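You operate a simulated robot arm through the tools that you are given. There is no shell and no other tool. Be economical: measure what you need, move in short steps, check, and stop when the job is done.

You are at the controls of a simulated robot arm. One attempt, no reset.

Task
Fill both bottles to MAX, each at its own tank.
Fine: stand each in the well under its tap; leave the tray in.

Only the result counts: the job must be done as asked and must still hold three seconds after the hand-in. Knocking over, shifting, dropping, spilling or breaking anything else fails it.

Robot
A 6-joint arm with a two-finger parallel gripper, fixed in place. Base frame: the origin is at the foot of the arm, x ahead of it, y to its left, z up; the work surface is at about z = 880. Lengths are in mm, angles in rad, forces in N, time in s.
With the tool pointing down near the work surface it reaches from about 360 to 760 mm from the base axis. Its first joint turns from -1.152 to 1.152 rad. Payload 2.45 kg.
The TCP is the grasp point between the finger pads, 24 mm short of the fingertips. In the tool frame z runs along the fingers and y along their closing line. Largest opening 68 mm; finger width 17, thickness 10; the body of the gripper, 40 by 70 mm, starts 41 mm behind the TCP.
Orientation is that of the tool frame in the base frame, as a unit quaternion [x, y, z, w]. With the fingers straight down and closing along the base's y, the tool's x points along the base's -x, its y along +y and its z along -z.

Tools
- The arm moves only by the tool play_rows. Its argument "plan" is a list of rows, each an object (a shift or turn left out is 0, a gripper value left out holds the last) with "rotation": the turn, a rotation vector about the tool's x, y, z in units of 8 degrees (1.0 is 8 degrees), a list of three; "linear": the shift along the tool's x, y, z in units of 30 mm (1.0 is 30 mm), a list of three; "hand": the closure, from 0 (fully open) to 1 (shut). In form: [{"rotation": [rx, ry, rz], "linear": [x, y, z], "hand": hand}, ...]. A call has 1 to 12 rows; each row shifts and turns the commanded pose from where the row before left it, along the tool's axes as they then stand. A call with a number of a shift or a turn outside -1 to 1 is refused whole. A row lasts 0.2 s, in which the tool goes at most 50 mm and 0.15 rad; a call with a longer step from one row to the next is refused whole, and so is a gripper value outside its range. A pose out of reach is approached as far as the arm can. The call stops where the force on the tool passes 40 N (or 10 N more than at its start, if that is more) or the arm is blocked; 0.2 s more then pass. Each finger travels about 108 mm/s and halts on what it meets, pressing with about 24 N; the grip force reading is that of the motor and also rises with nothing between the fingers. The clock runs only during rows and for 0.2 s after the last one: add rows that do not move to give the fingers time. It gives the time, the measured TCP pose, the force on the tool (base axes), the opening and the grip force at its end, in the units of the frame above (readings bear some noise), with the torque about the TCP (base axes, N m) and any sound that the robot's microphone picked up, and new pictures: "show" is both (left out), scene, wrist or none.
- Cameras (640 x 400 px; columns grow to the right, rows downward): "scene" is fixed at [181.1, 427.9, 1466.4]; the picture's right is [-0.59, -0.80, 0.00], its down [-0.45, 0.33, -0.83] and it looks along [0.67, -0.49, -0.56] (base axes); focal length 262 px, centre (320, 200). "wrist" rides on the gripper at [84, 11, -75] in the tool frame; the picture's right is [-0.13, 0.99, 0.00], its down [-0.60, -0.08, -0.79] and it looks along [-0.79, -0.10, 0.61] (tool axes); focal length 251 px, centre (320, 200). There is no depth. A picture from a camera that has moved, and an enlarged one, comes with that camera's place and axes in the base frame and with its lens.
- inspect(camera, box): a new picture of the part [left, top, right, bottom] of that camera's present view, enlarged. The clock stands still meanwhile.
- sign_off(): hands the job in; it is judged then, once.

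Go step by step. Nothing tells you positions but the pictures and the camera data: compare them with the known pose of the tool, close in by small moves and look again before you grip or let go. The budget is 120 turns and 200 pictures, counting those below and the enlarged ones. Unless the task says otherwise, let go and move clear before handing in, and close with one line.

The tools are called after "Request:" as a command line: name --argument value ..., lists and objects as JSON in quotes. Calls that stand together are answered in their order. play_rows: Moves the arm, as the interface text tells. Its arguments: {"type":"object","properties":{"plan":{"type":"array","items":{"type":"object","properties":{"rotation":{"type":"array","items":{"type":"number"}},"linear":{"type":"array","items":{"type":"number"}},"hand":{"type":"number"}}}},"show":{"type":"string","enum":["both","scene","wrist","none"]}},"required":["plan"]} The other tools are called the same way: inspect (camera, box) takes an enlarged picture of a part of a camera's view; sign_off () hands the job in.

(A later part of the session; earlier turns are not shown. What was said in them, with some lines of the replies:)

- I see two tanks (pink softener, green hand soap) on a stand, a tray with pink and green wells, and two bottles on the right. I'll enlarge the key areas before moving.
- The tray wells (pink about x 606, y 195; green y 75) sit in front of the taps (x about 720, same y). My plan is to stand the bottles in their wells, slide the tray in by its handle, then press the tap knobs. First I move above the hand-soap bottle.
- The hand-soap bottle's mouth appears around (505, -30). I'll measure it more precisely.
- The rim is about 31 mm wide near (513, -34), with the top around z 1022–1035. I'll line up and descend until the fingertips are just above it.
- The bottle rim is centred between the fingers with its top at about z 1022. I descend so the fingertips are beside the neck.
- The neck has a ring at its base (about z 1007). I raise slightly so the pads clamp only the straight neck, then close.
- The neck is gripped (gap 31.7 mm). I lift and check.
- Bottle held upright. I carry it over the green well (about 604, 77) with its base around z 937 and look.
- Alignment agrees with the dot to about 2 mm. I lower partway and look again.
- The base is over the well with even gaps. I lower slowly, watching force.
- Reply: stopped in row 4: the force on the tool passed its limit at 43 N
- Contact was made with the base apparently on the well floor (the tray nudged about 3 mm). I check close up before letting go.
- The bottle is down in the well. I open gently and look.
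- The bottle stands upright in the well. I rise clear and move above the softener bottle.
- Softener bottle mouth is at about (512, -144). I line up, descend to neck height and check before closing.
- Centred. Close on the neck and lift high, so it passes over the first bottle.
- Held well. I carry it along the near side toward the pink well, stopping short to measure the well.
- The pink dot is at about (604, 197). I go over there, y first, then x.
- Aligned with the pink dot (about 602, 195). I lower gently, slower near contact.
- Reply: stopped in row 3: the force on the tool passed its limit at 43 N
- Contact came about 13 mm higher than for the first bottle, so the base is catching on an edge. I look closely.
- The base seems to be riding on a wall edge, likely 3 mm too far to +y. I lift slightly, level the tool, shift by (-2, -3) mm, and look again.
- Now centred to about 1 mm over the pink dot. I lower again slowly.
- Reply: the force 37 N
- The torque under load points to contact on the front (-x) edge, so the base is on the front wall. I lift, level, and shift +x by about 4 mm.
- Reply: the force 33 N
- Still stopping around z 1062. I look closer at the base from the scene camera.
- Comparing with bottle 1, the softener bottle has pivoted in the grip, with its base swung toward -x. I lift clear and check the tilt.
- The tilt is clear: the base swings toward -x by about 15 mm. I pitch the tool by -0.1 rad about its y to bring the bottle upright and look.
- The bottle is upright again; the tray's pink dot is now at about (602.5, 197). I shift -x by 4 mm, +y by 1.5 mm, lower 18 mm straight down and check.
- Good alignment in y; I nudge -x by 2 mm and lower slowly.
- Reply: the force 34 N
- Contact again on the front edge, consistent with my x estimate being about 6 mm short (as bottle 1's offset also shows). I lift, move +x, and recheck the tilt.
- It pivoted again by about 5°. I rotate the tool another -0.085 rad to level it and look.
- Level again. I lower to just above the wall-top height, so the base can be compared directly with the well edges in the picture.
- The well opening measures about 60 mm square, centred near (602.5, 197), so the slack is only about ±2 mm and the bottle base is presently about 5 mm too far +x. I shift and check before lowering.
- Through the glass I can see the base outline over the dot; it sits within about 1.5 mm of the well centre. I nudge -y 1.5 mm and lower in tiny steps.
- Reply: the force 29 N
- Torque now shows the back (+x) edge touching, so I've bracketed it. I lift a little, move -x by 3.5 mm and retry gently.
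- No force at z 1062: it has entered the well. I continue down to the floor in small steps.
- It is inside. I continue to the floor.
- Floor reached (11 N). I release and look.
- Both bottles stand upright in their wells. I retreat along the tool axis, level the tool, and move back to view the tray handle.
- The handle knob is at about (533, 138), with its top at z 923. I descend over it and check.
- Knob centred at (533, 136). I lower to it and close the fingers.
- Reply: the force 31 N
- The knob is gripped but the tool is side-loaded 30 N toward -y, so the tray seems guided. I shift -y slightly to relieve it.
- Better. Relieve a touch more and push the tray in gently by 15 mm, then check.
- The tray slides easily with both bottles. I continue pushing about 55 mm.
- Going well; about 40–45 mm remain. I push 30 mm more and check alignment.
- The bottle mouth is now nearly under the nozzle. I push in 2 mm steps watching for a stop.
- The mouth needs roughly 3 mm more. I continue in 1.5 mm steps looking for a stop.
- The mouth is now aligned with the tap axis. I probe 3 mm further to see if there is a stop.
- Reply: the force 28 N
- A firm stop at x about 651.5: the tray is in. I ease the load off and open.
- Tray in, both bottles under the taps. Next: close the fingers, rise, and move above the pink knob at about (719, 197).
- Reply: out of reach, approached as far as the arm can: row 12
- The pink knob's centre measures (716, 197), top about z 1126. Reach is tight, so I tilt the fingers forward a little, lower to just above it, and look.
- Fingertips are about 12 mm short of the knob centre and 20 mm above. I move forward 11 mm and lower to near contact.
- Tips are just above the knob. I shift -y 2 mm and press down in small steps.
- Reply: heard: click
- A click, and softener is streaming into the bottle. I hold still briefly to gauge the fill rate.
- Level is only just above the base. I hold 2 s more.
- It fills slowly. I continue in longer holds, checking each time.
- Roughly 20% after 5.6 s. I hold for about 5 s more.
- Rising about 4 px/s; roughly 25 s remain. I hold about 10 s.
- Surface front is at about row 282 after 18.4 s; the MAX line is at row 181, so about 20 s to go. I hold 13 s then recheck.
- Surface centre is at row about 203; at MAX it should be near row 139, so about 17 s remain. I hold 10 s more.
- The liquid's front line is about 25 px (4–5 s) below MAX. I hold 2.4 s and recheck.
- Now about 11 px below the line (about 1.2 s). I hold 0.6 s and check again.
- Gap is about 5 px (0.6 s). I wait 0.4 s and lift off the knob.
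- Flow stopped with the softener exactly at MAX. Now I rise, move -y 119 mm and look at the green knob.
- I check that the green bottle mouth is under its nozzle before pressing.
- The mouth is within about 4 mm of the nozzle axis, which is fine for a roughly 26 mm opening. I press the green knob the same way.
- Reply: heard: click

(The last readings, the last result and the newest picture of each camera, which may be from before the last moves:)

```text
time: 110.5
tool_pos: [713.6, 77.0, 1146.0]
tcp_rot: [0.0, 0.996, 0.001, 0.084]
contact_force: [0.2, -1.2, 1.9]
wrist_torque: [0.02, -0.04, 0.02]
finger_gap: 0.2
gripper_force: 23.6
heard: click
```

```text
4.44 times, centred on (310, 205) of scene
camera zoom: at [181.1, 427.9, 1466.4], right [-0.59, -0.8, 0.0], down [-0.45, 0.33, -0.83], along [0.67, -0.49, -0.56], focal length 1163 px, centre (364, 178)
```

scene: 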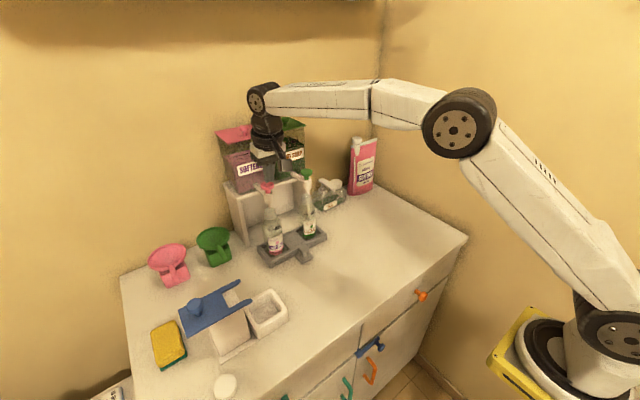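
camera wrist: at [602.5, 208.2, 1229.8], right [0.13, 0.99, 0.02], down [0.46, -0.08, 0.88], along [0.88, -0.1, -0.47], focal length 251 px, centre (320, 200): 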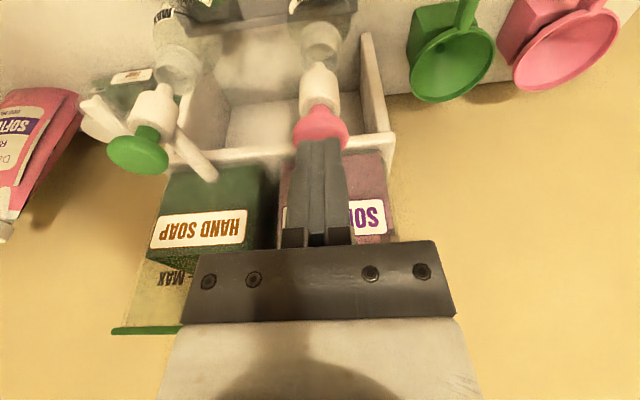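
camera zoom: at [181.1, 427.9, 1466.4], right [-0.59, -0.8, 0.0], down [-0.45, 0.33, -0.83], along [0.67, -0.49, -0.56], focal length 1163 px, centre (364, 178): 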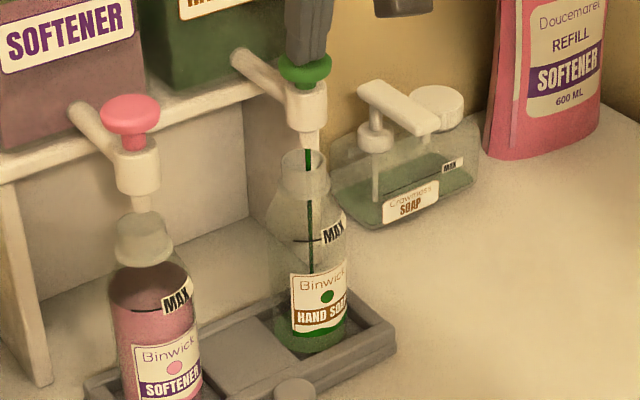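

Soap is flowing into the bottle. I hold about 10 s and check the rate.

Request:
play_rows --plan '[{}, {}, {}, {}, {}, {}, {}, {}, {}, {}, {}, {}]' --show "none"

Request:
play_rows --plan '[{}, {}, {}, {}, {}, {}, {}, {}, {}, {}, {}, {}]' --show "none"

Request:
play_rows --plan '[{}, {}, {}, {}, {}, {}, {}, {}, {}, {}, {}, {}]' --show "none"

Request:
inspect --camera "scene" --box '[290, 195, 330, 245]'

```text
time: 113.1
tool_pos: [712.5, 77.6, 1145.2]
tcp_rot: [0.0, 0.996, 0.001, 0.084]
contact_force: [0.3, 0.7, 2.1]
wrist_torque: [0.01, 0.0, -0.02]
finger_gap: 0.2
gripper_force: 23.6
```

```text
time: 115.7
tool_pos: [712.3, 76.8, 1146.4]
tcp_rot: [-0.001, 0.996, 0.002, 0.085]
contact_force: [-0.5, 0.1, 1.6]
wrist_torque: [0.02, 0.04, -0.01]
finger_gap: 0.0
gripper_force: 23.8
```

```text
time: 118.3
tool_pos: [714.0, 77.1, 1147.1]
tcp_rot: [0.0, 0.996, 0.001, 0.084]
contact_force: [0.1, 0.3, 2.1]
wrist_torque: [0.01, 0.01, 0.01]
finger_gap: 0.0
gripper_force: 24.1
```

```text
8.00 times, centred on (310, 220) of scene
camera zoom: at [181.1, 427.9, 1466.4], right [-0.59, -0.8, 0.0], down [-0.45, 0.33, -0.83], along [0.67, -0.49, -0.56], focal length 2094 px, centre (400, 40)
```

zoom: 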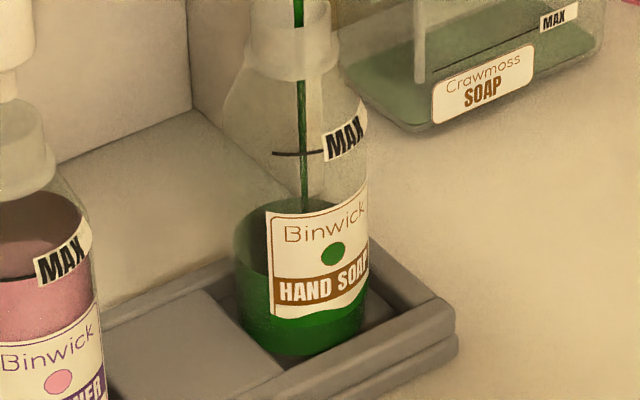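

Soap flows roughly twice as fast. I hold 5 s more, then recheck.

Request:
play_rows --plan '[{}, {}, {}, {}, {}, {}, {}, {}, {}, {}, {}, {}]' --show "none"

Request:
play_rows --plan '[{}, {}, {}, {}, {}, {}, {}, {}, {}, {}]' --show "none"

Request:
inspect --camera "scene" --box '[290, 195, 330, 245]'

```text
time: 120.9
tool_pos: [712.6, 78.1, 1146.2]
tcp_rot: [0.0, 0.996, 0.001, 0.084]
contact_force: [0.0, 0.5, 2.6]
wrist_torque: [0.01, 0.01, 0.02]
finger_gap: 0.2
gripper_force: 23.6
```

```text
time: 123.1
tool_pos: [711.8, 77.7, 1146.7]
tcp_rot: [-0.001, 0.997, 0.001, 0.084]
contact_force: [0.8, -0.3, 1.7]
wrist_torque: [-0.03, 0.0, 0.04]
finger_gap: 0.0
gripper_force: 23.7
```

```text
8.00 times, centred on (310, 220) of scene
camera zoom: at [181.1, 427.9, 1466.4], right [-0.59, -0.8, 0.0], down [-0.45, 0.33, -0.83], along [0.67, -0.49, -0.56], focal length 2094 px, centre (400, 40)
```

zoom: 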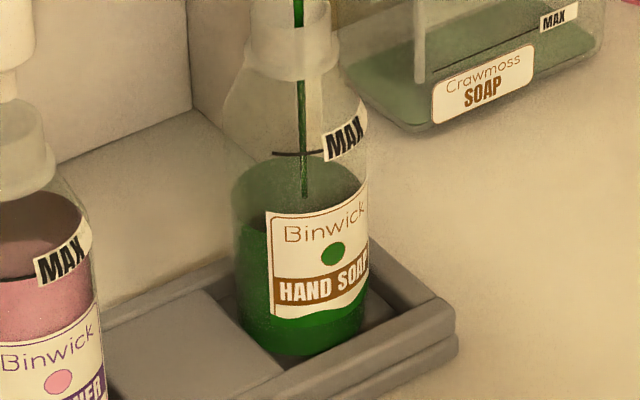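

About 7 s remain. I hold 4 s and check.

Request:
play_rows --plan '[{}, {}, {}, {}, {}, {}, {}, {}, {}, {}, {}, {}]' --show "none"

Request:
play_rows --plan '[{}, {}, {}, {}, {}, {}]' --show "none"

Request:
inspect --camera "scene" --box '[295, 200, 320, 230]'

```text
time: 125.7
tool_pos: [712.5, 77.3, 1146.4]
tcp_rot: [0.0, 0.996, 0.001, 0.084]
contact_force: [-0.8, 1.1, 1.9]
wrist_torque: [-0.02, 0.05, -0.01]
finger_gap: 0.0
gripper_force: 23.3
```

```text
time: 127.1
tool_pos: [713.2, 77.1, 1146.4]
tcp_rot: [0.0, 0.997, 0.001, 0.083]
contact_force: [-0.4, 0.0, 1.3]
wrist_torque: [-0.01, 0.03, -0.01]
finger_gap: 0.0
gripper_force: 23.6
```

```text
13.33 times, centred on (308, 215) of scene
camera zoom: at [181.1, 427.9, 1466.4], right [-0.59, -0.8, 0.0], down [-0.45, 0.33, -0.83], along [0.67, -0.49, -0.56], focal length 3489 px, centre (487, 0)
```

zoom: 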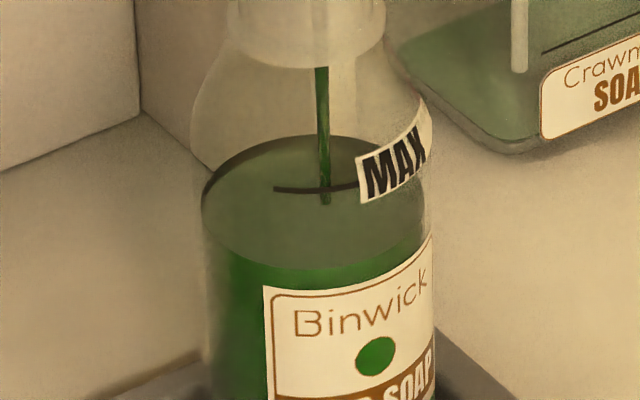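

Gap is about 72 px at about 14 px/s, so about 5 s. I hold 2.6 s.

Request:
play_rows --plan '[{}, {}, {}, {}, {}, {}, {}, {}, {}, {}, {}, {}]' --show "none"

Request:
inspect --camera "scene" --box '[295, 200, 320, 230]'

```text
time: 129.7
tool_pos: [713.1, 78.0, 1146.2]
tcp_rot: [0.0, 0.997, 0.001, 0.083]
contact_force: [0.1, 1.0, 1.6]
wrist_torque: [0.0, -0.02, -0.01]
finger_gap: 0.0
gripper_force: 23.4
```

```text
13.33 times, centred on (308, 215) of scene
camera zoom: at [181.1, 427.9, 1466.4], right [-0.59, -0.8, 0.0], down [-0.45, 0.33, -0.83], along [0.67, -0.49, -0.56], focal length 3489 px, centre (487, 0)
```

zoom: 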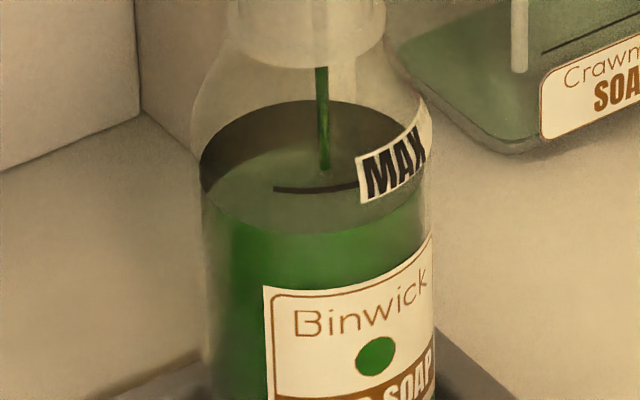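

Gap now about 41 px at 12 px/s (3.4 s). I hold 2.2 s.

Request:
play_rows --plan '[{}, {}, {}, {}, {}, {}, {}, {}, {}, {}]' --show "none"

Request:
inspect --camera "scene" --box '[295, 200, 320, 230]'

```text
time: 131.9
tool_pos: [712.9, 76.9, 1146.2]
tcp_rot: [0.0, 0.997, 0.001, 0.083]
contact_force: [-0.5, 0.1, 1.2]
wrist_torque: [0.01, 0.03, -0.03]
finger_gap: 0.0
gripper_force: 23.5
```

```text
13.33 times, centred on (308, 215) of scene
camera zoom: at [181.1, 427.9, 1466.4], right [-0.59, -0.8, 0.0], down [-0.45, 0.33, -0.83], along [0.67, -0.49, -0.56], focal length 3489 px, centre (487, 0)
```

zoom: 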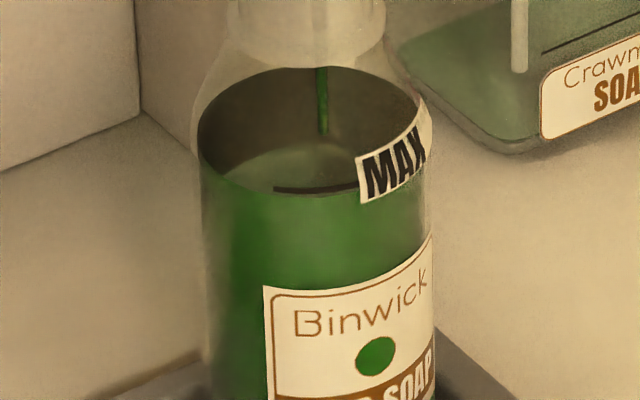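

Practically at MAX (about 4 px left). I lift off now.

Request:
play_rows --plan '[{"linear": [-0.06, 0, -0.45]}, {"linear": [0, 0, -0.5]}]' --show "none"

Request:
inspect --camera "scene" --box '[295, 200, 320, 230]'

Request:
inspect --camera "scene" --box '[230, 150, 350, 270]'

```text
time: 132.5
tool_pos: [707.9, 78.5, 1174.4]
tcp_rot: [0.001, 0.997, 0.0, 0.083]
contact_force: [-0.1, 0.3, 0.0]
wrist_torque: [0.0, -0.04, 0.03]
finger_gap: 0.0
gripper_force: 23.5
```

```text
13.33 times, centred on (308, 215) of scene
camera zoom: at [181.1, 427.9, 1466.4], right [-0.59, -0.8, 0.0], down [-0.45, 0.33, -0.83], along [0.67, -0.49, -0.56], focal length 3489 px, centre (487, 0)
```

zoom: 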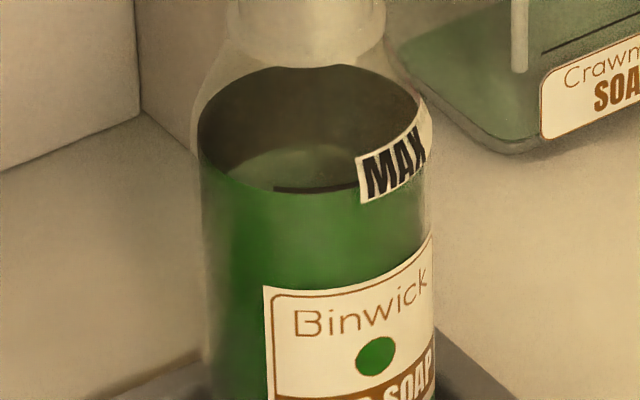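

```text
3.33 times, centred on (290, 210) of scene
camera zoom: at [181.1, 427.9, 1466.4], right [-0.59, -0.8, 0.0], down [-0.45, 0.33, -0.83], along [0.67, -0.49, -0.56], focal length 872 px, centre (420, 167)
```

zoom: 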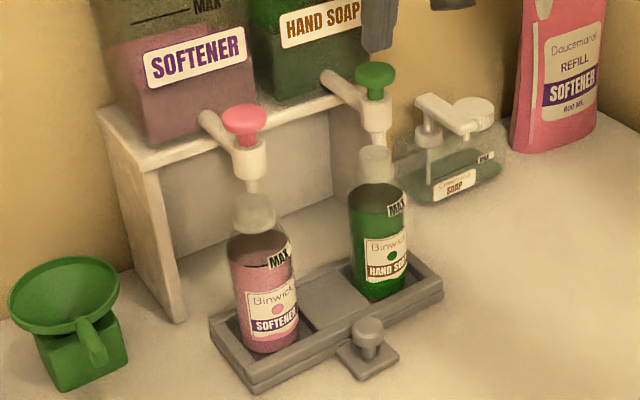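

Flow stopped and both bottles stand at their MAX lines. I retreat clear and take a final look.

Request:
play_rows --plan '[{"linear": [0, 0, -0.8]}, {"linear": [0.3, 0, -0.9]}, {"linear": [0.9, -0.2, -0.4]}, {"linear": [0.9, -0.2, -0.3]}, {"linear": [0.9, -0.2, 0]}, {"linear": [0.9, -0.2, 0]}, {}]'

Request:
inspect --camera "scene" --box '[230, 150, 350, 270]'

```text
time: 134.1
tool_pos: [580.5, 52.2, 1225.5]
tcp_rot: [0.0, 0.997, 0.001, 0.083]
contact_force: [-1.6, -0.4, 0.3]
wrist_torque: [0.04, -0.01, 0.0]
finger_gap: 0.2
gripper_force: 23.5
camera wrist: at [484.0, 64.7, 1287.2], right [0.13, 0.99, 0.02], down [0.46, -0.08, 0.88], along [0.88, -0.1, -0.47], focal length 251 px, centre (320, 200)
```

scene: 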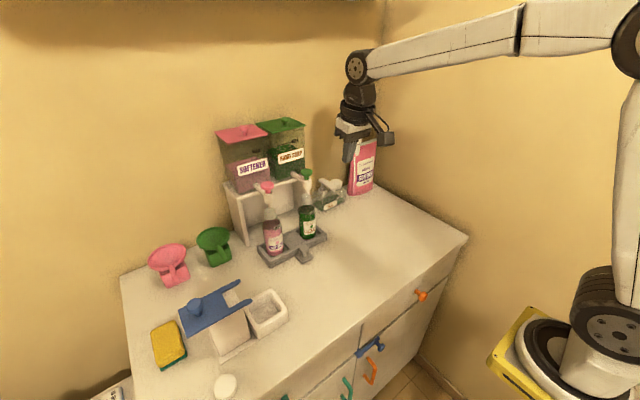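
wrist: 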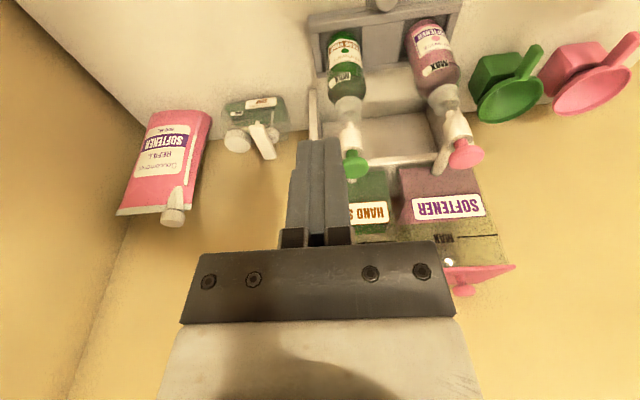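

```text
3.33 times, centred on (290, 210) of scene
camera zoom: at [181.1, 427.9, 1466.4], right [-0.59, -0.8, 0.0], down [-0.45, 0.33, -0.83], along [0.67, -0.49, -0.56], focal length 872 px, centre (420, 167)
```

zoom: 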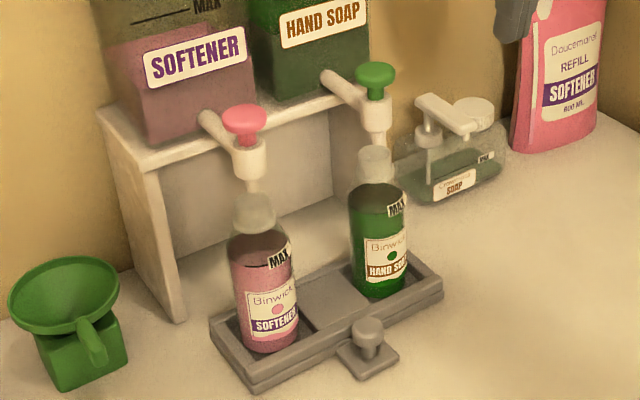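

Both bottles are filled to MAX and standing in their wells, the tray is in, nothing is spilled, and the arm is clear. I hand in.

Request:
sign_off

```text
The job is handed in.
```

Both bottles are filled to their MAX lines, each at its own tank, and are standing in the wells under their taps with the tray left in. I saw no spills, and the arm was clear before I handed the job in.
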